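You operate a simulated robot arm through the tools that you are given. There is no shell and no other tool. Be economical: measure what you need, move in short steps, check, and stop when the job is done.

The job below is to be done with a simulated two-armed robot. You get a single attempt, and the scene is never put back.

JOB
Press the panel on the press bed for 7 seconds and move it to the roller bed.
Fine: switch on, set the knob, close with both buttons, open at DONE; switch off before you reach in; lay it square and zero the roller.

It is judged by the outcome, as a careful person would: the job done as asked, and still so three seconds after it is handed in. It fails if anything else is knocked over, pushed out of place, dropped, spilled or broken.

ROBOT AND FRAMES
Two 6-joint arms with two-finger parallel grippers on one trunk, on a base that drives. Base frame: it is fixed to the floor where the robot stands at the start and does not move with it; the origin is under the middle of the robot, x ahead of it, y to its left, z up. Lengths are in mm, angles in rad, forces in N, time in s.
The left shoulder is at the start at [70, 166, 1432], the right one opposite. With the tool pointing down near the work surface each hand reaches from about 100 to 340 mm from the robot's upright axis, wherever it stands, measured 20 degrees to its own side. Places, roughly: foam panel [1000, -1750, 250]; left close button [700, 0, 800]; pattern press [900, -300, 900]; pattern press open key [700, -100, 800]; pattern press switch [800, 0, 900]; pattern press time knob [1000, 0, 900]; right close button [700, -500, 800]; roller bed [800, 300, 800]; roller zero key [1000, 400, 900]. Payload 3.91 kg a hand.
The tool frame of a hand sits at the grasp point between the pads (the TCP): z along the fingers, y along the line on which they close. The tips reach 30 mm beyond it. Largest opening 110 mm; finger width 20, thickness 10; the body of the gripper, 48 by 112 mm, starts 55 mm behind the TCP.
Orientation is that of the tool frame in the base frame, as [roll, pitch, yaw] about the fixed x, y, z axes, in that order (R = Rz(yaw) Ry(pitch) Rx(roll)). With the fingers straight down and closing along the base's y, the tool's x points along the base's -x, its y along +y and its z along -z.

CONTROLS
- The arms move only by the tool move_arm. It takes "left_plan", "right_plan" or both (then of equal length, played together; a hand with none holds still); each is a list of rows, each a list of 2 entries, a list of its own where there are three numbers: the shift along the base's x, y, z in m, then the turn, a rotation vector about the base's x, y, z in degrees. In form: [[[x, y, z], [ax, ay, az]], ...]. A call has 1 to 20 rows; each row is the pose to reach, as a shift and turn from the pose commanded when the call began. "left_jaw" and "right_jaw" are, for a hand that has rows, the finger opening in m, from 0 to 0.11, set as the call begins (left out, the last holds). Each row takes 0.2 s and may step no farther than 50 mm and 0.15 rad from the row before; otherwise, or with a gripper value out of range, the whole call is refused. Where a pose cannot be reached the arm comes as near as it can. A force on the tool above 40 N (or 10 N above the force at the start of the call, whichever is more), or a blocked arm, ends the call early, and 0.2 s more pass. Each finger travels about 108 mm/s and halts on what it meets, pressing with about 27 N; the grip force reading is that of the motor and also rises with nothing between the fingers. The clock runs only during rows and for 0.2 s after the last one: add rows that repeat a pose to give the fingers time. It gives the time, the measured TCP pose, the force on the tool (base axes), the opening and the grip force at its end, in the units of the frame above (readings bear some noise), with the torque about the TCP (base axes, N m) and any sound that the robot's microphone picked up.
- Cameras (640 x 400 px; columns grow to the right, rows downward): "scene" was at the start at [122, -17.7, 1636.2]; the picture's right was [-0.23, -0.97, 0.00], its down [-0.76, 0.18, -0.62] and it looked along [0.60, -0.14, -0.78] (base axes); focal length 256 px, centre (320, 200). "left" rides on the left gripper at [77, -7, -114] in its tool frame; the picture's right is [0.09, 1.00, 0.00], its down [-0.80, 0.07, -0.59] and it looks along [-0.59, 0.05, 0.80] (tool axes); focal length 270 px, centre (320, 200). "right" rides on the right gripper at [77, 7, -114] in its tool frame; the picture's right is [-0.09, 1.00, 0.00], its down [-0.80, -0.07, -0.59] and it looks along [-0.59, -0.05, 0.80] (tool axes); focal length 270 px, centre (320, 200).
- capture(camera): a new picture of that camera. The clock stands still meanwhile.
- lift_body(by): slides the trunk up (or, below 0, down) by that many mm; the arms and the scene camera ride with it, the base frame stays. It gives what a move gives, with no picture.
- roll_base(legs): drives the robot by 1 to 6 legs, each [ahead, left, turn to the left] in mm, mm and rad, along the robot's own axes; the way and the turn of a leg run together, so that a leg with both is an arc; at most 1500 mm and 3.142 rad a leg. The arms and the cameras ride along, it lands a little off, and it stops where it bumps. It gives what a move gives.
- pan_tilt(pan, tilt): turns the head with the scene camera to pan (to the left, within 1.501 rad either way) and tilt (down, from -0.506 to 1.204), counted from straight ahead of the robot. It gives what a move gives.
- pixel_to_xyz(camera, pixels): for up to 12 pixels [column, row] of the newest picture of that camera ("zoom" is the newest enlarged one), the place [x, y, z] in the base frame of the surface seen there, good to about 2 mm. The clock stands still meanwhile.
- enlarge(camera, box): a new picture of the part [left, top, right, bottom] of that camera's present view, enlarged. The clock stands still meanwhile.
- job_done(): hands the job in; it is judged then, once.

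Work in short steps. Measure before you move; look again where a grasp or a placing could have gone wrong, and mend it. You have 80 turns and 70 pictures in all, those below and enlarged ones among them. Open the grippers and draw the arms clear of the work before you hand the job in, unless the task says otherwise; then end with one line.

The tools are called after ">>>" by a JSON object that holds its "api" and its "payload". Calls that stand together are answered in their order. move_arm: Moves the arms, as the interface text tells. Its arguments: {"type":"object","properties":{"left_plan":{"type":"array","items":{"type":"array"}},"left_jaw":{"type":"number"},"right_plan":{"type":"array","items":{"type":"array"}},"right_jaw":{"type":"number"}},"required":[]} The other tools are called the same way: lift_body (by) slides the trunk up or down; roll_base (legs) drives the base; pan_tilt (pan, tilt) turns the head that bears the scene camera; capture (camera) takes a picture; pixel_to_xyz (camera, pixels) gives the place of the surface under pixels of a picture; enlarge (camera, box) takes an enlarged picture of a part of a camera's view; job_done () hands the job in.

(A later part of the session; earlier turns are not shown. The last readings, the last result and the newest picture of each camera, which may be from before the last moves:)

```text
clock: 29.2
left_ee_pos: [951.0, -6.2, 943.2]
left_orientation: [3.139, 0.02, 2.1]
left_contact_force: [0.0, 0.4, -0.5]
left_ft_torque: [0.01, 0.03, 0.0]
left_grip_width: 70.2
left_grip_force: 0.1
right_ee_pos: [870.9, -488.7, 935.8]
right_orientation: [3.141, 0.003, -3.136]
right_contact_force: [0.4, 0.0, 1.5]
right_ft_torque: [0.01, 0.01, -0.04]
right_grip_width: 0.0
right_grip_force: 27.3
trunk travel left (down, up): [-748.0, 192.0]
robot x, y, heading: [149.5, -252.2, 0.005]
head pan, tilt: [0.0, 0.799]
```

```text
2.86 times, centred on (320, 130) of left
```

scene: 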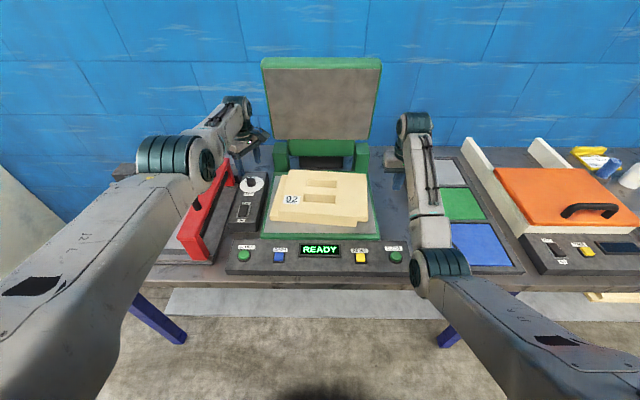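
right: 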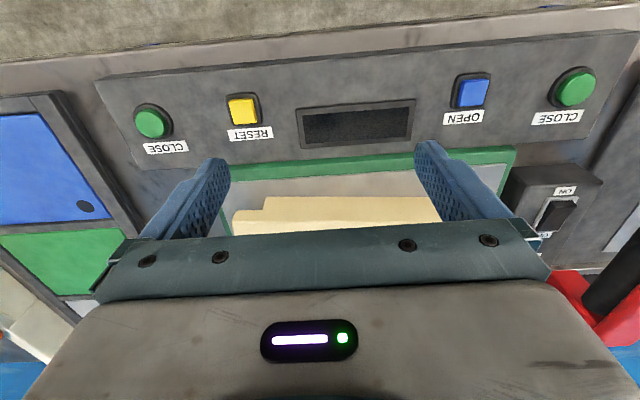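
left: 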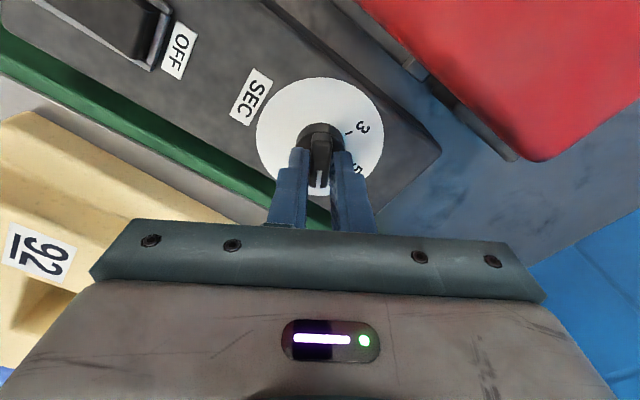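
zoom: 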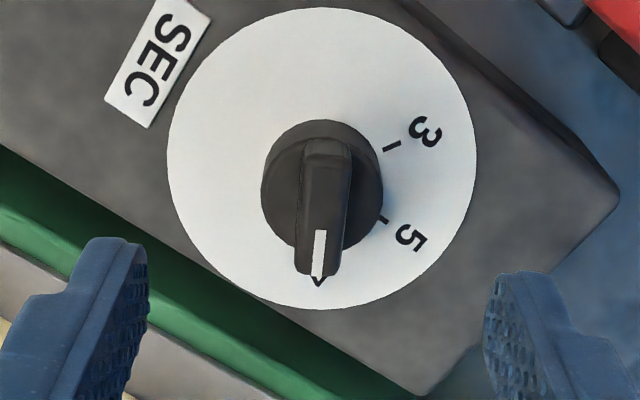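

The pointer sits on 7. I close the jaws, turn the hand back to square, then back the base so that the buttons (x=667) come into reach.

>>> {"api": "move_arm", "payload": {"left_plan": [[[0, -0.002, 0], [0, 0, 8]], [[0, -0.004, 0], [0, 0, 16]], [[0, -0.006, 0], [0, 0, 24]], [[-0.01, -0.01, 0], [0, 0, 32]], [[-0.02, -0.01, 0], [0, 0, 40]], [[-0.03, -0.01, 0], [0, 0, 48]], [[-0.04, -0.01, 0], [0, 0, 56]], [[-0.04, -0.01, 0], [0, 0, 60]]], "left_jaw": 0.0}}

>>> {"api": "roll_base", "payload": {"legs": [[-200, 0, 0]]}}

```text
clock: 31.0
left_ee_pos: [912.3, -17.6, 942.3]
left_orientation: [3.141, 0.019, -3.136]
left_contact_force: [0.4, 0.6, -0.2]
left_ft_torque: [0.0, 0.0, 0.01]
left_grip_width: 0.2
left_grip_force: 26.9
right_ee_pos: [871.6, -489.7, 936.0]
right_orientation: [-3.141, 0.001, -3.138]
right_contact_force: [0.7, 0.6, 0.0]
right_ft_torque: [0.01, 0.0, 0.01]
right_grip_width: 0.2
right_grip_force: 26.4
trunk travel left (down, up): [-748.0, 192.0]
robot x, y, heading: [147.1, -257.3, -0.0]
head pan, tilt: [0.0, 0.799]
```

```text
clock: 32.6
left_ee_pos: [708.8, -20.1, 942.0]
left_orientation: [3.14, 0.015, -3.138]
left_contact_force: [-0.1, -0.1, 0.6]
left_ft_torque: [0.02, -0.03, 0.0]
left_grip_width: 0.1
left_grip_force: 27.2
right_ee_pos: [667.2, -490.4, 935.3]
right_orientation: [3.141, 0.002, -3.138]
right_contact_force: [0.2, -0.3, 0.6]
right_ft_torque: [0.0, -0.01, -0.01]
right_grip_width: 0.1
right_grip_force: 27.0
trunk travel left (down, up): [-748.0, 192.0]
robot x, y, heading: [-58.6, -255.8, 0.005]
head pan, tilt: [0.0, 0.799]
```

Both hands now near. I move them over the CLOSE buttons: left to (668,-38,882), right to (666,-462,882).

>>> {"api": "move_arm", "payload": {"left_plan": [[[-0.015, -0.006, -0.02], [0, 0, 0]], [[-0.03, -0.012, -0.04], [0, 0, 0]], [[-0.04, -0.018, -0.06], [0, 0, 0]]], "right_plan": [[[0, 0.01, -0.018], [0, 0, 0]], [[0, 0.02, -0.036], [0, 0, 0]], [[-0.001, 0.028, -0.053], [0, 0, 0]]]}}

>>> {"api": "capture", "payload": {"camera": "left"}}

>>> {"api": "capture", "payload": {"camera": "right"}}

>>> {"api": "capture", "payload": {"camera": "scene"}}

```text
clock: 33.4
left_ee_pos: [666.9, -39.9, 882.0]
left_orientation: [3.14, 0.018, -3.137]
left_contact_force: [0.5, 0.4, 0.7]
left_ft_torque: [0.03, 0.0, 0.02]
left_grip_width: 0.0
left_grip_force: 27.3
right_ee_pos: [663.3, -463.0, 881.3]
right_orientation: [3.141, 0.003, -3.138]
right_contact_force: [0.7, 0.6, 0.6]
right_ft_torque: [0.03, -0.02, 0.02]
right_grip_width: 0.1
right_grip_force: 27.3
trunk travel left (down, up): [-748.0, 192.0]
robot x, y, heading: [-55.5, -251.5, 0.006]
head pan, tilt: [0.0, 0.799]
```

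```text
43 pictures are left
```

left: 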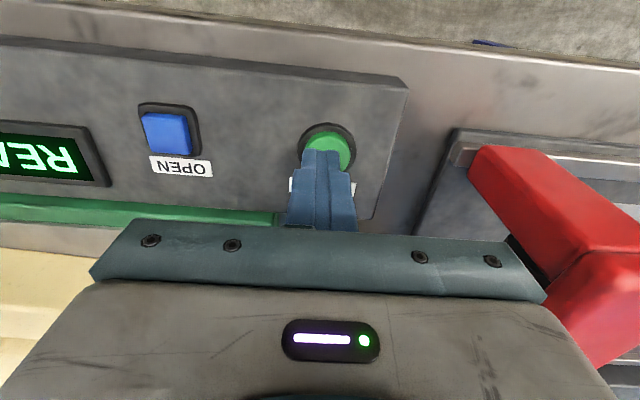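

```text
42 pictures are left
```

right: 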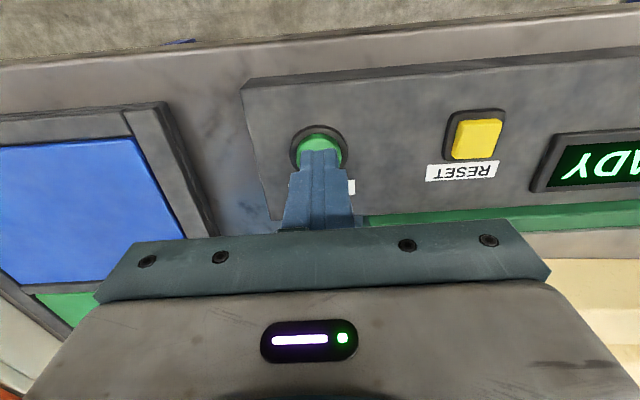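

```text
41 pictures are left
```

scene: 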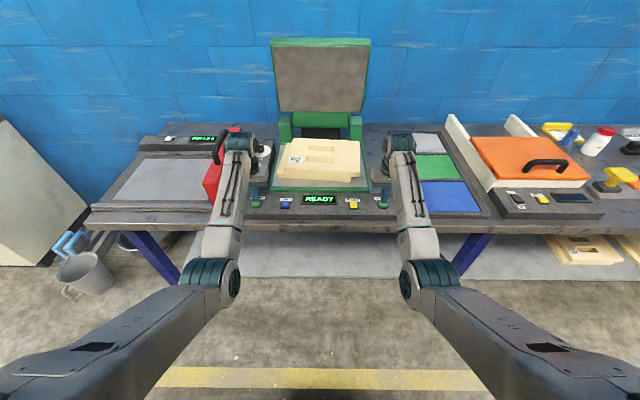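

Tips are over both buttons. I press both together and hold about 2 s.

>>> {"api": "move_arm", "payload": {"left_plan": [[[0.001, 0.003, -0.008], [0, 0, 0]], [[0.001, 0.003, -0.013], [0, 0, 0]], [[0.001, 0.003, -0.016], [0, 0, 0]], [[0.001, 0.003, -0.018], [0, 0, 0]], [[0.001, 0.003, -0.018], [0, 0, 0]], [[0.001, 0.003, -0.018], [0, 0, 0]], [[0.001, 0.003, -0.018], [0, 0, 0]], [[0.001, 0.003, -0.018], [0, 0, 0]]], "right_plan": [[[0.002, 0.001, -0.008], [0, 0, 0]], [[0.002, 0.001, -0.013], [0, 0, 0]], [[0.002, 0.001, -0.016], [0, 0, 0]], [[0.002, 0.001, -0.018], [0, 0, 0]], [[0.002, 0.001, -0.018], [0, 0, 0]], [[0.002, 0.001, -0.018], [0, 0, 0]], [[0.002, 0.001, -0.018], [0, 0, 0]], [[0.002, 0.001, -0.018], [0, 0, 0]]]}}

>>> {"api": "capture", "payload": {"camera": "scene"}}

```text
clock: 35.2
left_ee_pos: [668.0, -36.1, 865.9]
left_orientation: [3.139, 0.018, -3.138]
left_contact_force: [1.3, -0.9, 4.9]
left_ft_torque: [-0.01, -0.03, -0.03]
left_grip_width: 0.0
left_grip_force: 27.0
right_ee_pos: [665.9, -463.0, 865.4]
right_orientation: [3.141, 0.005, -3.138]
right_contact_force: [0.9, -0.4, 3.7]
right_ft_torque: [0.02, -0.06, 0.0]
right_grip_width: 0.0
right_grip_force: 26.7
trunk travel left (down, up): [-748.0, 192.0]
robot x, y, heading: [-55.9, -253.5, 0.003]
head pan, tilt: [0.0, 0.799]
heard: click, click
```

```text
40 pictures are left
```

scene: 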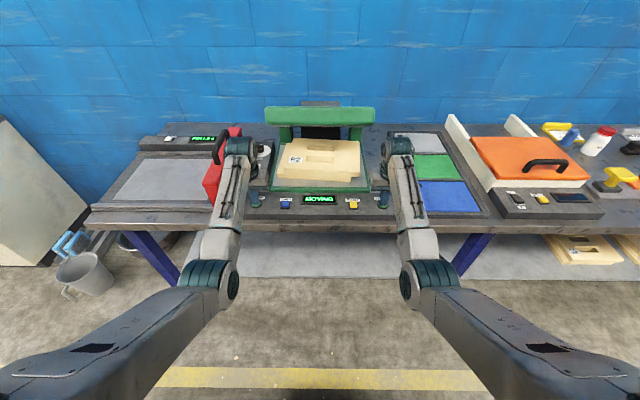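

Two clicks, display MOVING and the lid is descending. I keep holding 1.6 s more.

>>> {"api": "move_arm", "payload": {"left_plan": [[[0, 0, 0], [0, 0, 0]], [[0, 0, 0], [0, 0, 0]], [[0, 0, 0], [0, 0, 0]], [[0, 0, 0], [0, 0, 0]], [[0, 0, 0], [0, 0, 0]], [[0, 0, 0], [0, 0, 0]], [[0, 0, 0], [0, 0, 0]], [[0, 0, 0], [0, 0, 0]]], "right_plan": [[[0, 0, 0], [0, 0, 0]], [[0, 0, 0], [0, 0, 0]], [[0, 0, 0], [0, 0, 0]], [[0, 0, 0], [0, 0, 0]], [[0, 0, 0], [0, 0, 0]], [[0, 0, 0], [0, 0, 0]], [[0, 0, 0], [0, 0, 0]], [[0, 0, 0], [0, 0, 0]]]}}

>>> {"api": "enlarge", "payload": {"camera": "scene", "box": [230, 90, 410, 220]}}

```text
clock: 37.0
left_ee_pos: [668.2, -35.9, 865.5]
left_orientation: [3.137, 0.018, -3.138]
left_contact_force: [0.7, -0.5, 3.5]
left_ft_torque: [0.0, 0.04, -0.02]
left_grip_width: 0.1
left_grip_force: 26.9
right_ee_pos: [666.7, -463.4, 866.1]
right_orientation: [3.141, 0.004, -3.139]
right_contact_force: [0.5, -0.2, 3.3]
right_ft_torque: [0.01, 0.01, 0.0]
right_grip_width: 0.0
right_grip_force: 26.9
trunk travel left (down, up): [-748.0, 192.0]
robot x, y, heading: [-57.0, -252.6, -0.001]
head pan, tilt: [0.0, 0.799]
```

```text
3.08 times, centred on (320, 155) of scene
```

zoom: 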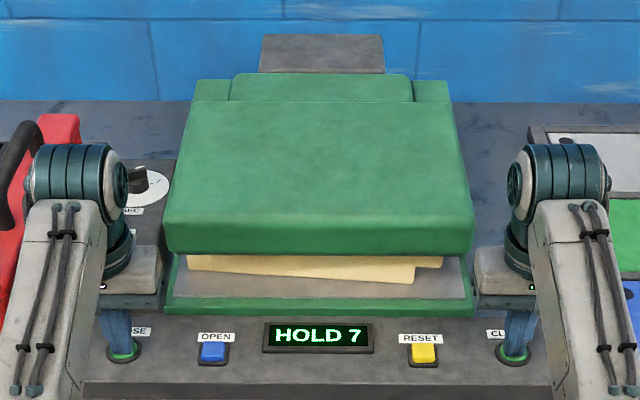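

Lid closed; display HOLD 7 is the dwell. I keep holding both for ~4 s and check.

>>> {"api": "move_arm", "payload": {"left_plan": [[[0, 0, 0], [0, 0, 0]], [[0, 0, 0], [0, 0, 0]], [[0, 0, 0], [0, 0, 0]], [[0, 0, 0], [0, 0, 0]], [[0, 0, 0], [0, 0, 0]], [[0, 0, 0], [0, 0, 0]], [[0, 0, 0], [0, 0, 0]], [[0, 0, 0], [0, 0, 0]], [[0, 0, 0], [0, 0, 0]], [[0, 0, 0], [0, 0, 0]], [[0, 0, 0], [0, 0, 0]], [[0, 0, 0], [0, 0, 0]], [[0, 0, 0], [0, 0, 0]], [[0, 0, 0], [0, 0, 0]], [[0, 0, 0], [0, 0, 0]], [[0, 0, 0], [0, 0, 0]], [[0, 0, 0], [0, 0, 0]], [[0, 0, 0], [0, 0, 0]]]}}

>>> {"api": "enlarge", "payload": {"camera": "scene", "box": [230, 90, 410, 220]}}

```text
clock: 40.8
left_ee_pos: [668.5, -35.9, 865.8]
left_orientation: [3.14, 0.019, -3.138]
left_contact_force: [-0.5, -0.6, 3.7]
left_ft_torque: [-0.03, 0.0, 0.02]
left_grip_width: 0.2
left_grip_force: 26.8
right_ee_pos: [666.4, -461.7, 866.0]
right_orientation: [-3.141, 0.003, -3.139]
right_contact_force: [0.4, -0.5, 3.3]
right_ft_torque: [-0.03, 0.01, 0.0]
right_grip_width: 0.0
right_grip_force: 26.8
trunk travel left (down, up): [-748.0, 192.0]
robot x, y, heading: [-54.8, -257.5, 0.007]
head pan, tilt: [0.0, 0.799]
```

```text
3.08 times, centred on (320, 155) of scene
```

zoom: 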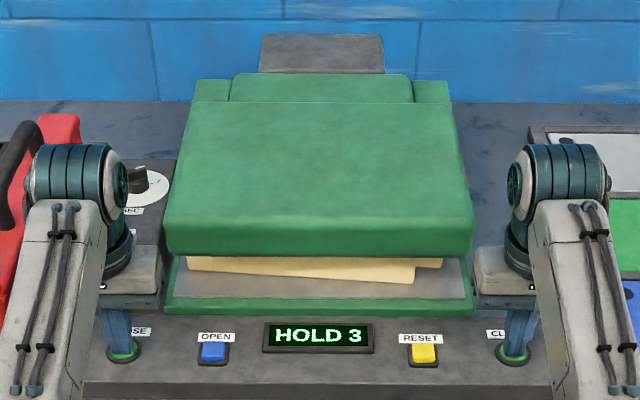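

Count at 3; I hold another ~3 s.

>>> {"api": "move_arm", "payload": {"left_plan": [[[0, 0, 0], [0, 0, 0]], [[0, 0, 0], [0, 0, 0]], [[0, 0, 0], [0, 0, 0]], [[0, 0, 0], [0, 0, 0]], [[0, 0, 0], [0, 0, 0]], [[0, 0, 0], [0, 0, 0]], [[0, 0, 0], [0, 0, 0]], [[0, 0, 0], [0, 0, 0]], [[0, 0, 0], [0, 0, 0]], [[0, 0, 0], [0, 0, 0]], [[0, 0, 0], [0, 0, 0]], [[0, 0, 0], [0, 0, 0]], [[0, 0, 0], [0, 0, 0]], [[0, 0, 0], [0, 0, 0]]]}}

>>> {"api": "enlarge", "payload": {"camera": "scene", "box": [270, 180, 370, 220]}}

```text
clock: 43.8
left_ee_pos: [668.5, -35.3, 865.0]
left_orientation: [3.14, 0.019, -3.14]
left_contact_force: [0.6, 0.2, 3.2]
left_ft_torque: [0.0, 0.0, -0.01]
left_grip_width: 0.2
left_grip_force: 26.7
right_ee_pos: [666.3, -463.3, 866.4]
right_orientation: [3.141, 0.004, -3.139]
right_contact_force: [-0.1, -0.9, 2.6]
right_ft_torque: [-0.01, 0.0, 0.02]
right_grip_width: 0.0
right_grip_force: 27.6
trunk travel left (down, up): [-748.0, 192.0]
robot x, y, heading: [-54.4, -253.9, 0.006]
head pan, tilt: [0.0, 0.799]
```

```text
6.40 times, centred on (320, 200) of scene
```

zoom: 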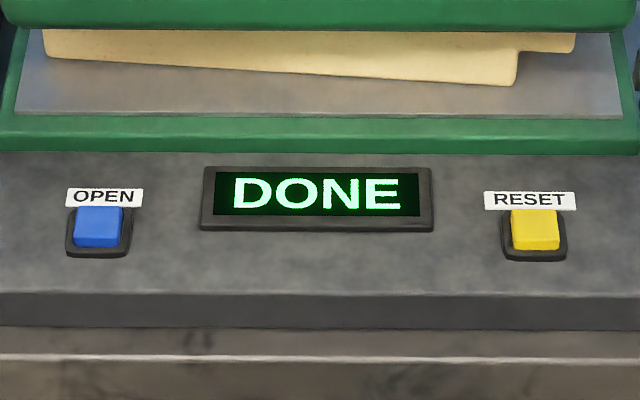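

DONE shows. I release both buttons and press OPEN (665,-136) with the left hand at once.

>>> {"api": "move_arm", "payload": {"left_plan": [[[0, -0.01, 0.015], [0, 0, 0]], [[-0.001, -0.057, 0.017], [0, 0, 0]], [[-0.003, -0.1005, 0.014], [0, 0, 0]], [[-0.003, -0.1005, 0.005], [0, 0, 0]], [[-0.003, -0.1005, 0.0], [0, 0, 0]], [[-0.003, -0.1005, -0.001], [0, 0, 0]], [[-0.003, -0.1005, 0.015], [0, 0, 0]]], "right_plan": [[[0, 0, 0.015], [0, 0, 0]], [[0, 0, 0.03], [0, 0, 0]], [[0, 0, 0.03], [0, 0, 0]], [[0, 0, 0.03], [0, 0, 0]], [[0, 0, 0.03], [0, 0, 0]], [[0, 0, 0.03], [0, 0, 0]], [[0, 0, 0.03], [0, 0, 0]]]}}

>>> {"api": "capture", "payload": {"camera": "scene"}}

```text
clock: 45.4
left_ee_pos: [665.9, -136.7, 880.0]
left_orientation: [3.14, 0.017, -3.139]
left_contact_force: [2.0, -0.4, -0.6]
left_ft_torque: [-0.02, -0.01, 0.01]
left_grip_width: 0.0
left_grip_force: 27.2
right_ee_pos: [667.7, -460.4, 895.7]
right_orientation: [3.141, 0.001, -3.136]
right_contact_force: [-0.1, 0.4, -0.2]
right_ft_torque: [-0.01, -0.01, 0.02]
right_grip_width: 0.0
right_grip_force: 26.7
trunk travel left (down, up): [-748.0, 192.0]
robot x, y, heading: [-53.8, -256.8, 0.005]
head pan, tilt: [0.0, 0.799]
heard: click
```

```text
36 pictures are left
```

scene: 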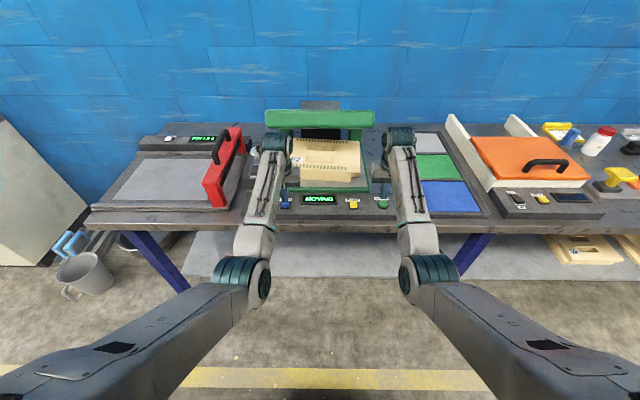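

OPEN clicked, lid moving up. I withdraw the left hand sideways to y≈-8 and the right to y≈-490, outside the bed.

>>> {"api": "move_arm", "payload": {"left_plan": [[[0.01, 0.04, 0.015], [0, 0, 0]], [[0.02, 0.085, 0.02], [0, 0, 0]], [[0.02, 0.128, 0.02], [0, 0, 0]], [[0.02, 0.128, 0.02], [0, 0, 0]]], "right_plan": [[[0, -0.01, 0], [0, 0, 0]], [[0, -0.02, 0], [0, 0, 0]], [[0, -0.03, 0], [0, 0, 0]], [[0, -0.03, 0], [0, 0, 0]]]}}

>>> {"api": "lift_body", "payload": {"by": 80}}

>>> {"api": "roll_base", "payload": {"legs": [[165, 0, 0]]}}

>>> {"api": "capture", "payload": {"camera": "scene"}}

>>> {"api": "capture", "payload": {"camera": "left"}}

```text
clock: 46.4
left_ee_pos: [689.5, -6.1, 901.5]
left_orientation: [3.14, 0.019, -3.139]
left_contact_force: [-0.3, 1.0, 0.0]
left_ft_torque: [0.03, 0.02, 0.0]
left_grip_width: 0.0
left_grip_force: 27.0
right_ee_pos: [667.7, -492.2, 895.6]
right_orientation: [-3.142, 0.003, -3.139]
right_contact_force: [0.5, 1.1, -0.4]
right_ft_torque: [-0.02, -0.01, 0.01]
right_grip_width: 0.1
right_grip_force: 27.1
trunk travel left (down, up): [-748.0, 192.0]
robot x, y, heading: [-51.7, -253.4, 0.006]
head pan, tilt: [0.0, 0.799]
```

```text
clock: 47.6
left_ee_pos: [690.0, -8.4, 981.0]
left_orientation: [3.139, 0.017, -3.139]
left_contact_force: [-0.1, -1.2, 1.2]
left_ft_torque: [0.02, -0.01, 0.02]
left_grip_width: 0.0
left_grip_force: 26.8
right_ee_pos: [667.5, -490.8, 974.0]
right_orientation: [3.141, 0.001, -3.138]
right_contact_force: [0.1, -1.4, -0.5]
right_ft_torque: [-0.04, 0.0, -0.02]
right_grip_width: 0.0
right_grip_force: 26.5
trunk travel left (down, up): [-828.0, 112.0]
robot x, y, heading: [-54.6, -257.8, 0.002]
head pan, tilt: [0.0, 0.799]
```

```text
clock: 49.0
left_ee_pos: [851.3, -6.4, 983.1]
left_orientation: [3.141, 0.019, -3.138]
left_contact_force: [-0.5, -0.4, 0.4]
left_ft_torque: [-0.03, 0.0, 0.03]
left_grip_width: 0.0
left_grip_force: 26.9
right_ee_pos: [828.8, -490.6, 977.1]
right_orientation: [-3.141, 0.006, -3.138]
right_contact_force: [-0.2, 0.5, 0.3]
right_ft_torque: [0.0, -0.03, 0.01]
right_grip_width: 0.0
right_grip_force: 27.1
trunk travel left (down, up): [-828.0, 112.0]
robot x, y, heading: [110.9, -256.3, 0.003]
head pan, tilt: [0.0, 0.799]
```

```text
35 pictures are left
```

scene: 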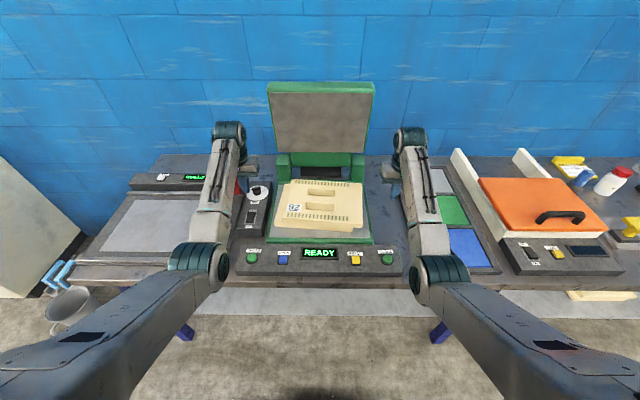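

```text
34 pictures are left
```

left: 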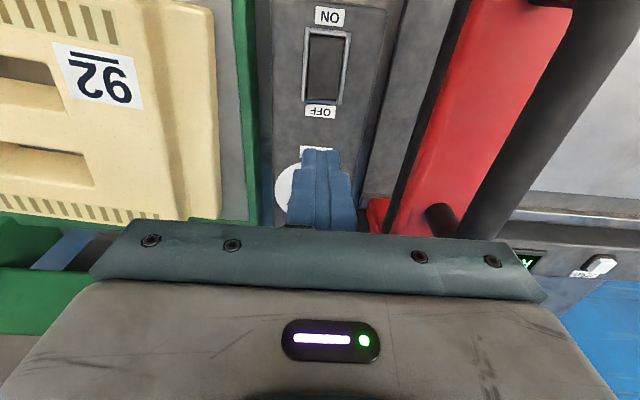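

READY with the lid open. Now I press the OFF end: move to (831,-6), descend and press.

>>> {"api": "move_arm", "payload": {"left_plan": [[[-0.01, 0, -0.03], [0, 0, 0]], [[-0.02, 0, -0.06], [0, 0, 0]], [[-0.02, 0, -0.085], [0, 0, 0]], [[-0.02, 0, -0.09], [0, 0, 0]], [[-0.02, 0, -0.095], [0, 0, 0]], [[-0.02, 0, -0.1], [0, 0, 0]], [[-0.02, 0, -0.104], [0, 0, 0]]]}}

>>> {"api": "enlarge", "payload": {"camera": "scene", "box": [220, 170, 400, 280]}}

```text
clock: 50.6
left_ee_pos: [836.6, -6.9, 889.8]
left_orientation: [3.138, 0.037, -3.138]
left_contact_force: [-7.9, -2.3, 21.6]
left_ft_torque: [-0.14, 0.44, 0.07]
left_grip_width: 0.0
left_grip_force: 27.0
right_ee_pos: [829.2, -490.9, 977.0]
right_orientation: [3.141, 0.004, -3.138]
right_contact_force: [1.3, 1.4, 0.4]
right_ft_torque: [-0.03, 0.01, -0.01]
right_grip_width: 0.2
right_grip_force: 27.1
trunk travel left (down, up): [-828.0, 112.0]
robot x, y, heading: [108.1, -254.9, 0.008]
head pan, tilt: [0.0, 0.799]
stopped in row 7 (left hand): the force on the tool passed its limit (the readings are from after the stop); the commanded pose is now the measured one
```

```text
3.56 times, centred on (310, 225) of scene
```

zoom: 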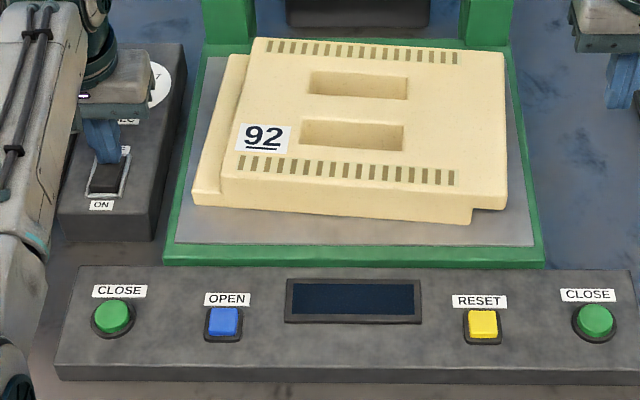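

The display is dark: switched off. I measure the rib and slots in this enlarged picture for the grip.

>>> {"api": "pixel_to_xyz", "payload": {"camera": "zoom", "pixels": [[315, 98], [405, 103], [360, 101], [305, 116], [400, 122], [355, 119], [360, 90], [355, 140], [258, 40], [500, 57], [312, 70], [302, 142]]}}

>>> {"api": "pixel_to_xyz", "payload": {"camera": "zoom", "pixels": [[222, 180], [505, 205], [408, 76], [403, 152], [240, 55], [195, 195], [470, 215], [360, 75], [350, 150], [180, 235], [250, 170], [450, 180]]}}

```text
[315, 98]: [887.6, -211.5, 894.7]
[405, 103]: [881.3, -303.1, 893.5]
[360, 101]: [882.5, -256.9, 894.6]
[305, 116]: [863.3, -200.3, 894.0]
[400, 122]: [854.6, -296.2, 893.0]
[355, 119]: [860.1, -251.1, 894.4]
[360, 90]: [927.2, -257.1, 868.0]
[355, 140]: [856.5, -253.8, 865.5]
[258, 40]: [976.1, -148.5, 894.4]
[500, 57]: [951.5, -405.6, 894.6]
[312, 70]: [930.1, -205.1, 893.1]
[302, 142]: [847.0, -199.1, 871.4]
```

```text
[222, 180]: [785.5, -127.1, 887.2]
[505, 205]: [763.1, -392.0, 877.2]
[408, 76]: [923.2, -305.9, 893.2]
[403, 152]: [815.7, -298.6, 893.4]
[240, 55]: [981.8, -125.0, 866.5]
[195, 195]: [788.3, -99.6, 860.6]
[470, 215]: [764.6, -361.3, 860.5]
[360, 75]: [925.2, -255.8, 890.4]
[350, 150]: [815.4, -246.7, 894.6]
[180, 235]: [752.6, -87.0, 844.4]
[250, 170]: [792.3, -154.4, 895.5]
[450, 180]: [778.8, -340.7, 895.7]
```

Rib centre ≈ (871,-254), top 894, panel yaw ≈ −5.0°; slots ±13…±55 mm from the centre. I lift the left hand clear (levelling its slight tilt), and drive forward 40 for reach margin.

>>> {"api": "move_arm", "payload": {"left_plan": [[[-0.005, 0, 0.03], [0, 0, 0]], [[-0.005, -0.002, 0.07], [0, 1, 0]], [[-0.005, -0.02, 0.1], [0, 2.1, 0]]], "left_jaw": 0.058}}

>>> {"api": "roll_base", "payload": {"legs": [[40, 0, 0]]}}

```text
clock: 51.4
left_ee_pos: [833.1, -24.9, 985.0]
left_orientation: [3.139, -0.005, -3.138]
left_contact_force: [-0.2, -0.1, 0.3]
left_ft_torque: [0.0, 0.02, 0.0]
left_grip_width: 58.0
left_grip_force: 0.0
right_ee_pos: [832.4, -491.7, 973.9]
right_orientation: [3.14, 0.001, -3.138]
right_contact_force: [-0.2, -0.2, 0.0]
right_ft_torque: [0.03, -0.04, 0.0]
right_grip_width: 0.3
right_grip_force: 27.0
trunk travel left (down, up): [-828.0, 112.0]
robot x, y, heading: [108.1, -250.8, 0.004]
head pan, tilt: [0.0, 0.799]
```

```text
clock: 52.2
left_ee_pos: [865.6, -22.5, 990.1]
left_orientation: [3.14, 0.003, -3.139]
left_contact_force: [-0.5, -0.1, -0.3]
left_ft_torque: [0.03, -0.06, -0.01]
left_grip_width: 57.9
left_grip_force: 0.1
right_ee_pos: [866.3, -489.2, 981.4]
right_orientation: [3.141, 0.009, -3.139]
right_contact_force: [-1.7, 1.1, 0.3]
right_ft_torque: [-0.03, -0.03, 0.01]
right_grip_width: 0.0
right_grip_force: 26.7
trunk travel left (down, up): [-828.0, 112.0]
robot x, y, heading: [148.7, -252.5, 0.006]
head pan, tilt: [0.0, 0.799]
```

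Now I traverse to above the rib (871,-254) at z≈960 while turning the hand +85°.

>>> {"api": "move_arm", "payload": {"left_plan": [[[0, -0.023, 0], [0, 0, 8.5]], [[0, -0.046, 0], [0, 0, 17]], [[0, -0.07, 0], [0, 0, 25.5]], [[0, -0.093, 0], [0, 0, 34]], [[0, -0.116, 0], [0, 0, 42.5]], [[0.002, -0.139, -0.005], [0, 0, 51]], [[0.003, -0.162, -0.01], [0, 0, 59.5]], [[0.003, -0.185, -0.015], [0, 0, 68]], [[0.003, -0.208, -0.02], [0, 0, 76.5]], [[0.003, -0.231, -0.03], [0, 0, 85]], [[0.003, -0.231, -0.03], [0, 0, 85]]]}}

>>> {"api": "capture", "payload": {"camera": "left"}}

```text
clock: 54.6
left_ee_pos: [874.1, -252.4, 954.3]
left_orientation: [3.14, -0.006, -1.652]
left_contact_force: [0.5, -0.1, 0.2]
left_ft_torque: [-0.05, 0.02, 0.01]
left_grip_width: 57.6
left_grip_force: 0.0
right_ee_pos: [871.3, -490.4, 974.9]
right_orientation: [3.141, 0.005, -3.137]
right_contact_force: [-0.6, 0.1, 0.0]
right_ft_torque: [0.01, -0.02, 0.01]
right_grip_width: 0.1
right_grip_force: 26.6
trunk travel left (down, up): [-828.0, 112.0]
robot x, y, heading: [152.3, -254.6, 0.001]
head pan, tilt: [0.0, 0.799]
```

```text
32 pictures are left
```

left: 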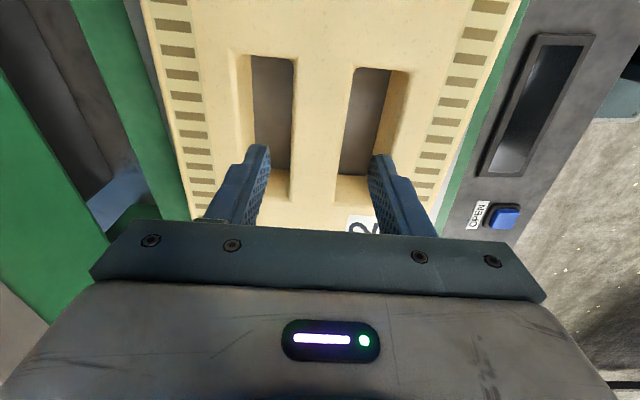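

Fingers are over both slots (through to the metal bed). I verify rib and slot edges in this picture.

>>> {"api": "pixel_to_xyz", "payload": {"camera": "left", "pixels": [[296, 100], [350, 100], [293, 180], [340, 180], [238, 100], [410, 100], [275, 100], [368, 110], [172, 20], [462, 20]]}}

```text
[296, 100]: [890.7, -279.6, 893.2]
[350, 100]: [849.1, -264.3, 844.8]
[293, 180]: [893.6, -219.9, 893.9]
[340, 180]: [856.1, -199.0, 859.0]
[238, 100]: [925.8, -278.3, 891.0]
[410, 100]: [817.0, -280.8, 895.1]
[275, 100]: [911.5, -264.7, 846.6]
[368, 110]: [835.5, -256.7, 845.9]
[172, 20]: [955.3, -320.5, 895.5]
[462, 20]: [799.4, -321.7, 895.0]
```

Rib ≈ 859–889 at mid; TCP x 874 is centred. I descend 70 mm so the tips are ~9 mm above the bed.

>>> {"api": "move_arm", "payload": {"left_plan": [[[-0.001, -0.001, -0.02], [0, 0, 0]], [[-0.001, -0.001, -0.04], [0, 0, 0]], [[-0.001, -0.001, -0.055], [0, 0, 0]], [[-0.001, -0.001, -0.07], [0, 0, 0]], [[-0.001, -0.001, -0.07], [0, 0, 0]]]}}

```text
clock: 55.9
left_ee_pos: [875.6, -255.4, 884.9]
left_orientation: [3.14, -0.005, -1.654]
left_contact_force: [0.5, -0.1, 0.8]
left_ft_torque: [-0.01, -0.03, 0.0]
left_grip_width: 57.9
left_grip_force: 0.0
right_ee_pos: [870.5, -490.9, 974.2]
right_orientation: [3.141, 0.005, -3.138]
right_contact_force: [0.1, -0.4, -0.2]
right_ft_torque: [0.04, -0.01, -0.01]
right_grip_width: 0.0
right_grip_force: 27.0
trunk travel left (down, up): [-828.0, 112.0]
robot x, y, heading: [148.0, -252.1, 0.002]
head pan, tilt: [0.0, 0.799]
```

In the slots with no contact force. I close on the rib and lift 15 mm to test.

>>> {"api": "move_arm", "payload": {"left_plan": [[[0, 0, 0], [0, 0, 0]], [[0, 0, 0], [0, 0, 0]], [[0, 0, 0], [0, 0, 0]], [[0, 0, 0.008], [0, 0, 0]], [[0, 0, 0.016], [0, 0, 0]]], "left_jaw": 0.0}}

>>> {"api": "capture", "payload": {"camera": "scene"}}

```text
clock: 57.0
left_ee_pos: [875.1, -254.9, 900.6]
left_orientation: [3.139, -0.005, -1.655]
left_contact_force: [-0.1, 0.3, -0.2]
left_ft_torque: [0.02, 0.01, -0.02]
left_grip_width: 36.5
left_grip_force: 0.1
right_ee_pos: [872.0, -490.5, 975.2]
right_orientation: [-3.141, 0.002, -3.138]
right_contact_force: [-0.3, -0.4, 0.0]
right_ft_torque: [0.01, 0.0, 0.0]
right_grip_width: 0.3
right_grip_force: 27.3
trunk travel left (down, up): [-828.0, 112.0]
robot x, y, heading: [145.3, -253.2, 0.004]
head pan, tilt: [0.0, 0.799]
```

```text
31 pictures are left
```

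scene: 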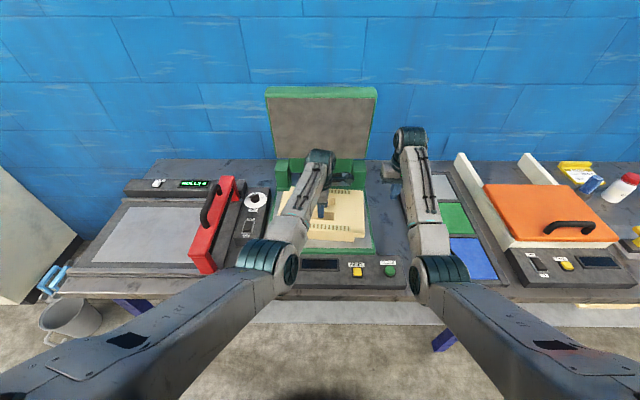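

Grip width 36.5 with no grip force—unclear. I hold a few rows and re-read.

>>> {"api": "move_arm", "payload": {"left_plan": [[[0, 0, 0], [0, 0, 0]], [[0, 0, 0], [0, 0, 0]], [[0, 0, 0], [0, 0, 0]]], "left_jaw": 0.0}}

>>> {"api": "enlarge", "payload": {"camera": "scene", "box": [260, 160, 390, 260]}}

>>> {"api": "capture", "payload": {"camera": "left"}}

```text
clock: 57.9
left_ee_pos: [874.2, -256.0, 900.7]
left_orientation: [3.141, -0.005, -1.654]
left_contact_force: [-0.2, -0.2, 1.9]
left_ft_torque: [-0.03, -0.09, 0.0]
left_grip_width: 35.5
left_grip_force: 27.3
right_ee_pos: [871.1, -490.8, 975.0]
right_orientation: [-3.142, 0.004, -3.138]
right_contact_force: [0.4, 0.3, 0.1]
right_ft_torque: [0.01, 0.03, 0.0]
right_grip_width: 0.0
right_grip_force: 27.1
trunk travel left (down, up): [-828.0, 112.0]
robot x, y, heading: [148.1, -252.0, 0.005]
head pan, tilt: [0.0, 0.799]
```

```text
4.00 times, centred on (325, 210) of scene
```

zoom: 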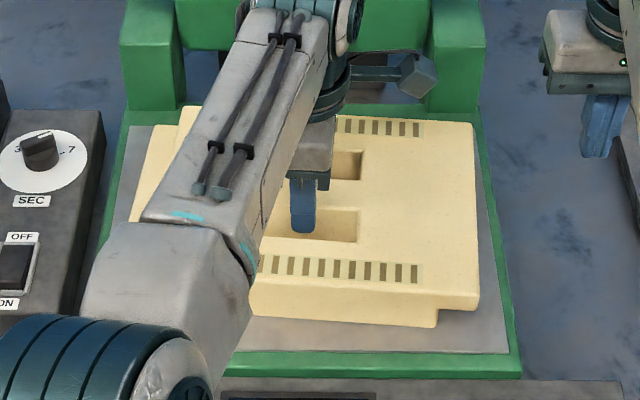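

```text
29 pictures are left
```

left: 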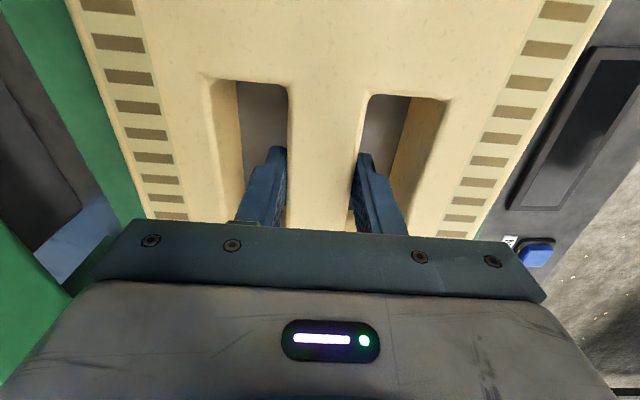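

Now it grips (27 N, 35.5 mm), though only with 24 mm engagement since it closed after lifting. I reopen, go down 16 mm and close again, waiting longer.

>>> {"api": "move_arm", "payload": {"left_plan": [[[0, 0, 0], [0, 0, 0]], [[0, 0, 0], [0, 0, 0]], [[0, 0, -0.008], [0, 0, 0]], [[0, 0, -0.016], [0, 0, 0]]], "left_jaw": 0.056}}

>>> {"api": "move_arm", "payload": {"left_plan": [[[0, 0, 0], [0, 0, 0]], [[0, 0, 0], [0, 0, 0]], [[0, 0, 0], [0, 0, 0]], [[0, 0, 0], [0, 0, 0]], [[0, 0, 0], [0, 0, 0]]], "left_jaw": 0.0}}

```text
clock: 58.9
left_ee_pos: [873.6, -256.4, 883.6]
left_orientation: [3.138, -0.004, -1.653]
left_contact_force: [0.2, -0.4, -0.2]
left_ft_torque: [0.04, -0.04, 0.01]
left_grip_width: 56.1
left_grip_force: 0.1
right_ee_pos: [871.8, -491.0, 975.6]
right_orientation: [-3.141, 0.002, -3.138]
right_contact_force: [0.2, -0.7, 0.3]
right_ft_torque: [0.0, 0.0, 0.01]
right_grip_width: 0.0
right_grip_force: 26.8
trunk travel left (down, up): [-828.0, 112.0]
robot x, y, heading: [151.4, -249.3, -0.001]
head pan, tilt: [0.0, 0.799]
```

```text
clock: 60.0
left_ee_pos: [874.2, -256.6, 883.9]
left_orientation: [3.14, -0.006, -1.654]
left_contact_force: [0.0, 0.4, -0.4]
left_ft_torque: [0.0, -0.13, 0.0]
left_grip_width: 36.0
left_grip_force: 27.4
right_ee_pos: [872.0, -490.7, 976.2]
right_orientation: [-3.14, 0.003, -3.137]
right_contact_force: [0.0, 0.0, 0.9]
right_ft_torque: [0.0, 0.01, 0.02]
right_grip_width: 0.0
right_grip_force: 27.4
trunk travel left (down, up): [-828.0, 112.0]
robot x, y, heading: [149.9, -255.6, 0.002]
head pan, tilt: [0.0, 0.799]
```

Grip firm at 36 mm. I lift 70 mm in steps and look.

>>> {"api": "move_arm", "payload": {"left_plan": [[[0, 0, 0.01], [0, 0, 0]], [[0, 0, 0.025], [0, 0, 0]], [[0, 0, 0.04], [0, 0, 0]], [[0, 0, 0.055], [0, 0, 0]], [[0, 0, 0.07], [0, 0, 0]]]}}

>>> {"api": "capture", "payload": {"camera": "scene"}}

```text
clock: 61.2
left_ee_pos: [874.3, -254.5, 956.6]
left_orientation: [3.138, -0.005, -1.656]
left_contact_force: [0.8, -0.9, -1.3]
left_ft_torque: [-0.03, -0.01, 0.02]
left_grip_width: 35.7
left_grip_force: 27.2
right_ee_pos: [871.7, -492.2, 974.8]
right_orientation: [3.141, 0.005, -3.138]
right_contact_force: [0.4, -0.1, 0.4]
right_ft_torque: [-0.06, 0.0, 0.03]
right_grip_width: 0.0
right_grip_force: 27.4
trunk travel left (down, up): [-828.0, 112.0]
robot x, y, heading: [151.0, -251.5, 0.007]
head pan, tilt: [0.0, 0.799]
```

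```text
28 pictures are left
```

scene: 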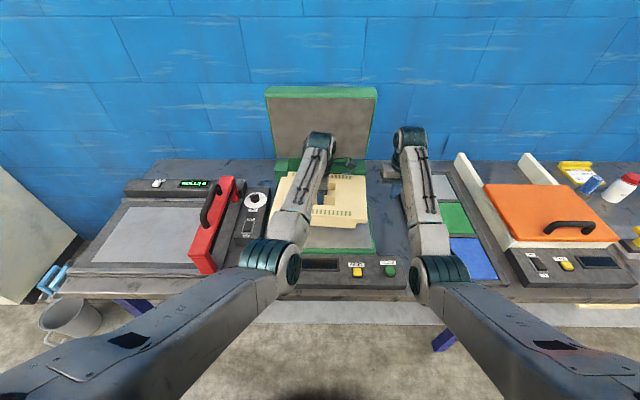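

Panel lifted, held level. I measure the roller bed's pad corners and rails for the target.

>>> {"api": "enlarge", "payload": {"camera": "scene", "box": [50, 160, 250, 300]}}

```text
2.86 times, centred on (150, 230) of scene
```

zoom: 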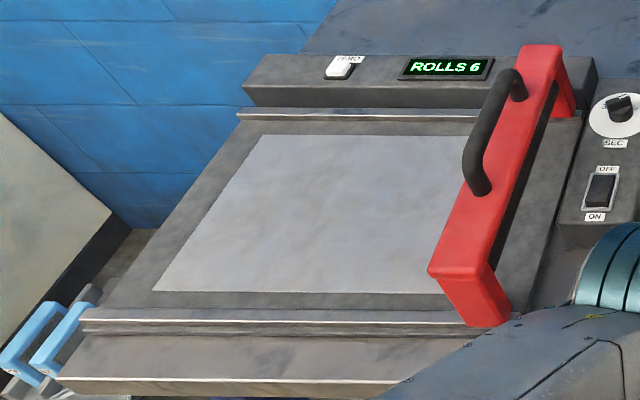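

>>> {"api": "pixel_to_xyz", "payload": {"camera": "zoom", "pixels": [[155, 290], [435, 290], [262, 137], [470, 138], [340, 72], [85, 320], [425, 318], [242, 112], [130, 292], [250, 135], [505, 300], [430, 268]]}}

>>> {"api": "pixel_to_xyz", "payload": {"camera": "zoom", "pixels": [[485, 185], [490, 90], [520, 80], [350, 200], [470, 120], [300, 320], [350, 113], [60, 378], [600, 75], [447, 65], [440, 280], [500, 200]]}}

```text
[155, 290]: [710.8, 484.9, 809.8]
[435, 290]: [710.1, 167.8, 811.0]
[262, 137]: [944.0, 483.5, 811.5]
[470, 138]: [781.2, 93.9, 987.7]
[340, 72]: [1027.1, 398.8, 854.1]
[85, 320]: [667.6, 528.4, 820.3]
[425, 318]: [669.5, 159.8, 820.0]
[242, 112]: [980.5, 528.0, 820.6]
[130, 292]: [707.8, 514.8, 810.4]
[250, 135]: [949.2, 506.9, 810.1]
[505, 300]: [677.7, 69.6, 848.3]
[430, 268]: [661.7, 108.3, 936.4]
```

```text
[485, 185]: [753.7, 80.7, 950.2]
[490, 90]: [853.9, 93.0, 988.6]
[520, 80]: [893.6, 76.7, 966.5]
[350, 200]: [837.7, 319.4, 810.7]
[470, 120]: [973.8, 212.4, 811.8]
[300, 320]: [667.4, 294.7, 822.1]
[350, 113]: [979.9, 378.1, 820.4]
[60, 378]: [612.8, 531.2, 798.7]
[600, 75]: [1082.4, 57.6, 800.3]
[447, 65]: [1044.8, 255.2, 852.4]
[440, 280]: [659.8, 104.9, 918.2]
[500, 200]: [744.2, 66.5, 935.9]
```

Pad spans x 710–945, y ≈115–485, z 811. Target panel centre (828, 315). Raising the trunk 110 gives panel bottom ≈1027, clear over the roller handle (989); then I drive left.

>>> {"api": "lift_body", "payload": {"by": 110}}

>>> {"api": "capture", "payload": {"camera": "scene"}}

```text
clock: 62.7
left_ee_pos: [876.0, -253.5, 1065.5]
left_orientation: [3.138, -0.006, -1.655]
left_contact_force: [-0.4, 0.0, -1.9]
left_ft_torque: [0.0, 0.02, 0.01]
left_grip_width: 35.8
left_grip_force: 27.1
right_ee_pos: [870.8, -490.0, 1085.1]
right_orientation: [3.141, 0.0, -3.138]
right_contact_force: [0.2, 0.5, 0.4]
right_ft_torque: [0.02, 0.02, 0.02]
right_grip_width: 0.0
right_grip_force: 26.9
trunk travel left (down, up): [-938.0, 2.0]
robot x, y, heading: [149.7, -254.8, 0.007]
head pan, tilt: [0.0, 0.799]
```

```text
26 pictures are left
```

scene: 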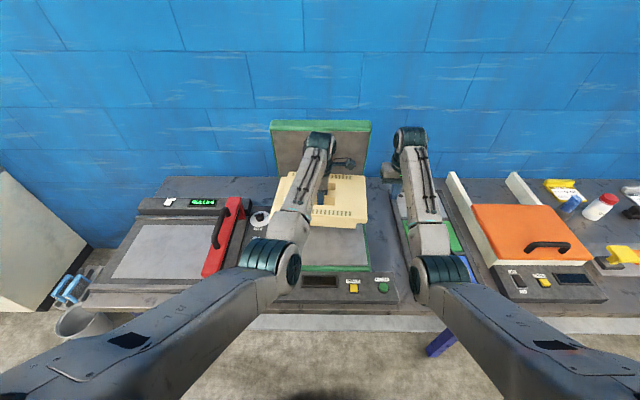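

Clear on all sides. I drive back 35 mm, then left 430 mm.

>>> {"api": "roll_base", "payload": {"legs": [[-35, 0, 0], [0, 430, 0]]}}

>>> {"api": "capture", "payload": {"camera": "scene"}}

```text
clock: 65.7
left_ee_pos: [838.7, 164.4, 1066.1]
left_orientation: [3.137, -0.003, -1.658]
left_contact_force: [1.0, -0.7, -1.7]
left_ft_torque: [0.02, -0.03, 0.02]
left_grip_width: 35.6
left_grip_force: 26.5
right_ee_pos: [833.6, -70.4, 1084.3]
right_orientation: [3.139, 0.002, 3.141]
right_contact_force: [-0.3, -1.1, 0.4]
right_ft_torque: [0.0, 0.0, 0.01]
right_grip_width: 0.0
right_grip_force: 27.2
trunk travel left (down, up): [-938.0, 2.0]
robot x, y, heading: [112.6, 166.3, 0.004]
head pan, tilt: [0.0, 0.799]
```

```text
25 pictures are left
```

scene: 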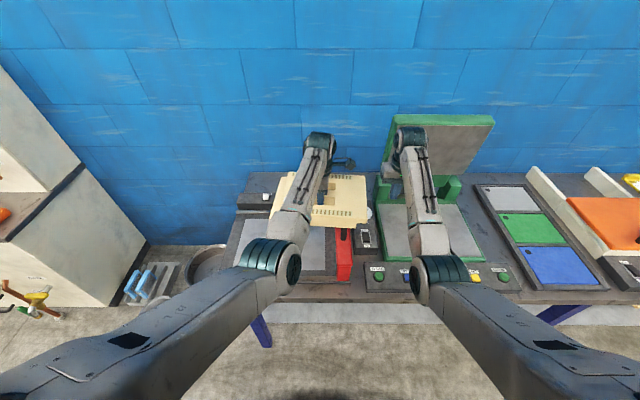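

Now I move the hand +151 mm in y to (828,315), turning +5° to square the panel.

>>> {"api": "move_arm", "payload": {"left_plan": [[[-0.002, 0.03, 0], [0, 0, 1]], [[-0.004, 0.06, 0], [0, 0, 2]], [[-0.006, 0.09, 0], [0, 0, 3]], [[-0.008, 0.12, 0], [0, 0, 4]], [[-0.011, 0.15, 0], [0, 0, 5]], [[-0.011, 0.151, 0], [0, 0, 5]]]}}

>>> {"api": "capture", "payload": {"camera": "scene"}}

```text
clock: 67.1
left_ee_pos: [828.3, 319.0, 1066.0]
left_orientation: [3.138, -0.006, -1.572]
left_contact_force: [-0.5, -0.5, -1.4]
left_ft_torque: [-0.03, 0.02, -0.02]
left_grip_width: 35.9
left_grip_force: 26.9
right_ee_pos: [835.1, -70.4, 1085.4]
right_orientation: [-3.14, 0.001, -3.141]
right_contact_force: [0.2, -0.2, -0.1]
right_ft_torque: [0.01, -0.01, 0.03]
right_grip_width: 0.0
right_grip_force: 26.9
trunk travel left (down, up): [-938.0, 2.0]
robot x, y, heading: [115.0, 167.7, 0.004]
head pan, tilt: [0.0, 0.799]
```

```text
24 pictures are left
```

scene: 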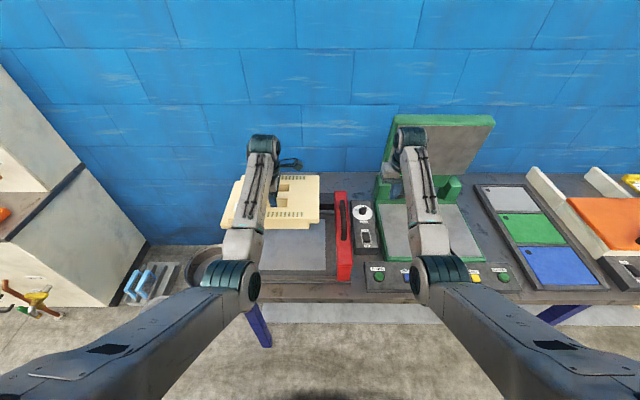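

Panel looks square. I lower to z≈880 (panel bottom ≈ 840) and check.

>>> {"api": "move_arm", "payload": {"left_plan": [[[0, 0, -0.03], [0, 0, 0]], [[0, 0, -0.06], [0, 0, 0]], [[0, 0, -0.09], [0, 0, 0]], [[0, 0, -0.12], [0, 0, 0]], [[0, 0, -0.15], [0, 0, 0]], [[0, 0, -0.18], [0, 0, 0]], [[0, 0, -0.186], [0, 0, 0]]]}}

>>> {"api": "enlarge", "payload": {"camera": "scene", "box": [190, 160, 370, 310]}}

```text
clock: 68.7
left_ee_pos: [829.0, 318.9, 880.4]
left_orientation: [3.14, -0.006, -1.568]
left_contact_force: [0.0, 0.1, -1.3]
left_ft_torque: [0.01, 0.02, -0.03]
left_grip_width: 35.9
left_grip_force: 26.5
right_ee_pos: [835.1, -68.3, 1086.0]
right_orientation: [-3.141, 0.001, -3.141]
right_contact_force: [0.0, 0.4, 0.3]
right_ft_torque: [-0.01, -0.02, -0.03]
right_grip_width: 0.2
right_grip_force: 27.3
trunk travel left (down, up): [-938.0, 2.0]
robot x, y, heading: [110.8, 171.7, 0.006]
head pan, tilt: [0.0, 0.799]
```

```text
2.67 times, centred on (280, 235) of scene
```

zoom: 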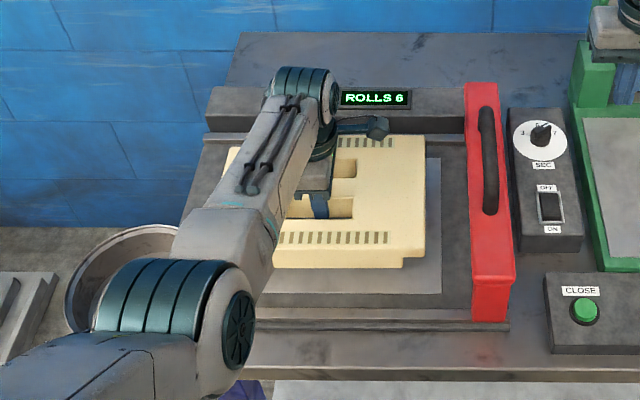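

The pad's right edge is now visible at zoom col ~440. I measure panel and pad edges for squareness and centring.

>>> {"api": "pixel_to_xyz", "payload": {"camera": "zoom", "pixels": [[438, 285], [440, 165], [430, 290], [423, 140], [424, 250], [340, 140], [290, 245], [410, 248], [402, 262], [280, 264], [232, 150], [270, 290]]}}

```text
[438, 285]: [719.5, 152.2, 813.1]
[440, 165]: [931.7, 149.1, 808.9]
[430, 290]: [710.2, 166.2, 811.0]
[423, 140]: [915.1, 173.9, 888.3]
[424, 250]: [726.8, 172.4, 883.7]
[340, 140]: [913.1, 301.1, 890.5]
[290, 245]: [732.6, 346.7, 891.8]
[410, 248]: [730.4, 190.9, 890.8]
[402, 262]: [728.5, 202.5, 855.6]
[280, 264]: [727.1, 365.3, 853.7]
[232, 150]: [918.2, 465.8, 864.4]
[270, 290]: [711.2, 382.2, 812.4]
```

Panel is square within ~0.5° and centred (pad centre 827,318). I lower onto the pad gently.

>>> {"api": "move_arm", "payload": {"left_plan": [[[0.002, -0.001, -0.01], [0, 0, 0]], [[0.002, -0.001, -0.018], [0, 0, 0]], [[0.002, -0.001, -0.024], [0, 0, 0]], [[0.002, -0.001, -0.028], [0, 0, 0]], [[0.002, -0.001, -0.03], [0, 0, 0]]]}}

```text
clock: 69.9
left_ee_pos: [831.7, 316.6, 851.7]
left_orientation: [-3.141, -0.007, -1.573]
left_contact_force: [-0.1, -1.5, 2.5]
left_ft_torque: [0.38, -0.23, -0.04]
left_grip_width: 35.9
left_grip_force: 27.2
right_ee_pos: [835.6, -70.0, 1085.3]
right_orientation: [-3.141, 0.003, 3.141]
right_contact_force: [-0.3, -0.8, -0.1]
right_ft_torque: [-0.01, 0.0, 0.01]
right_grip_width: 0.0
right_grip_force: 27.0
trunk travel left (down, up): [-938.0, 2.0]
robot x, y, heading: [113.2, 167.1, 0.007]
head pan, tilt: [0.0, 0.799]
```

Contact (2.5 N up) – it rests on the pad. I open to 56 mm, wait, and lift straight up.

>>> {"api": "move_arm", "payload": {"left_plan": [[[0, 0, 0], [0, 0, 0]], [[0, 0, 0], [0, 0, 0]], [[0, 0, 0], [0, 0, 0]]], "left_jaw": 0.056}}

>>> {"api": "move_arm", "payload": {"left_plan": [[[0, 0, 0.015], [0, 0, 0]], [[0, 0, 0.04], [0, 0, 0]], [[0, 0, 0.08], [0, 0, 0]], [[0, 0, 0.12], [0, 0, 0]]]}}

>>> {"api": "capture", "payload": {"camera": "left"}}

>>> {"api": "enlarge", "payload": {"camera": "scene", "box": [190, 160, 370, 310]}}

```text
clock: 70.7
left_ee_pos: [830.8, 316.6, 849.4]
left_orientation: [3.14, -0.005, -1.57]
left_contact_force: [0.4, 0.3, 0.8]
left_ft_torque: [0.02, -0.02, 0.01]
left_grip_width: 55.9
left_grip_force: 0.1
right_ee_pos: [835.1, -69.7, 1085.6]
right_orientation: [-3.141, 0.003, -3.141]
right_contact_force: [0.2, -0.3, -0.2]
right_ft_torque: [-0.01, 0.01, 0.02]
right_grip_width: 0.0
right_grip_force: 26.9
trunk travel left (down, up): [-938.0, 2.0]
robot x, y, heading: [114.5, 167.7, -0.0]
head pan, tilt: [0.0, 0.799]
```

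```text
clock: 71.7
left_ee_pos: [828.0, 317.1, 970.4]
left_orientation: [3.139, -0.006, -1.571]
left_contact_force: [0.1, -0.2, -0.6]
left_ft_torque: [-0.04, 0.0, -0.01]
left_grip_width: 56.0
left_grip_force: 0.2
right_ee_pos: [835.2, -70.4, 1086.2]
right_orientation: [3.141, 0.004, -3.141]
right_contact_force: [-1.1, 0.0, 0.6]
right_ft_torque: [-0.07, -0.01, -0.03]
right_grip_width: 0.0
right_grip_force: 26.5
trunk travel left (down, up): [-938.0, 2.0]
robot x, y, heading: [115.2, 169.6, 0.001]
head pan, tilt: [0.0, 0.799]
```

```text
22 pictures are left
```

left: 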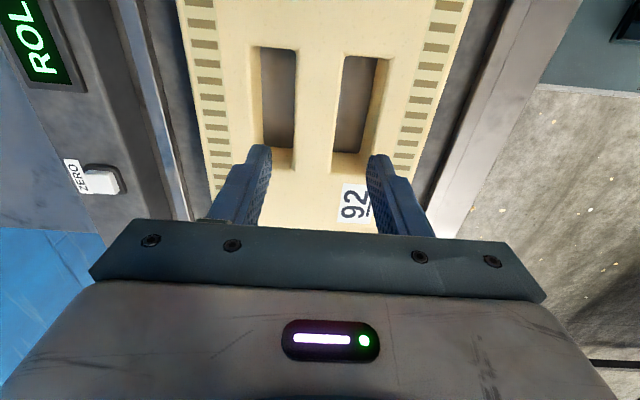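

```text
2.67 times, centred on (280, 235) of scene
```

zoom: 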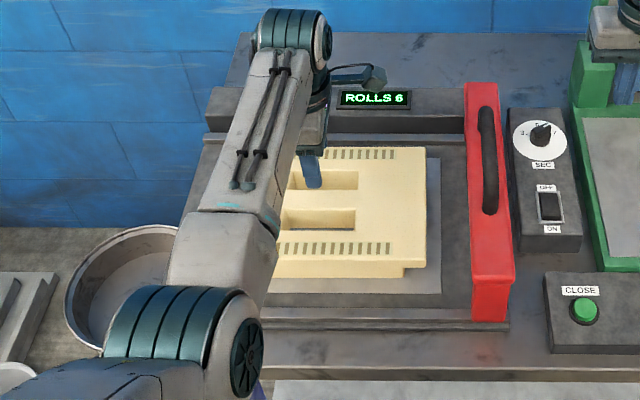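

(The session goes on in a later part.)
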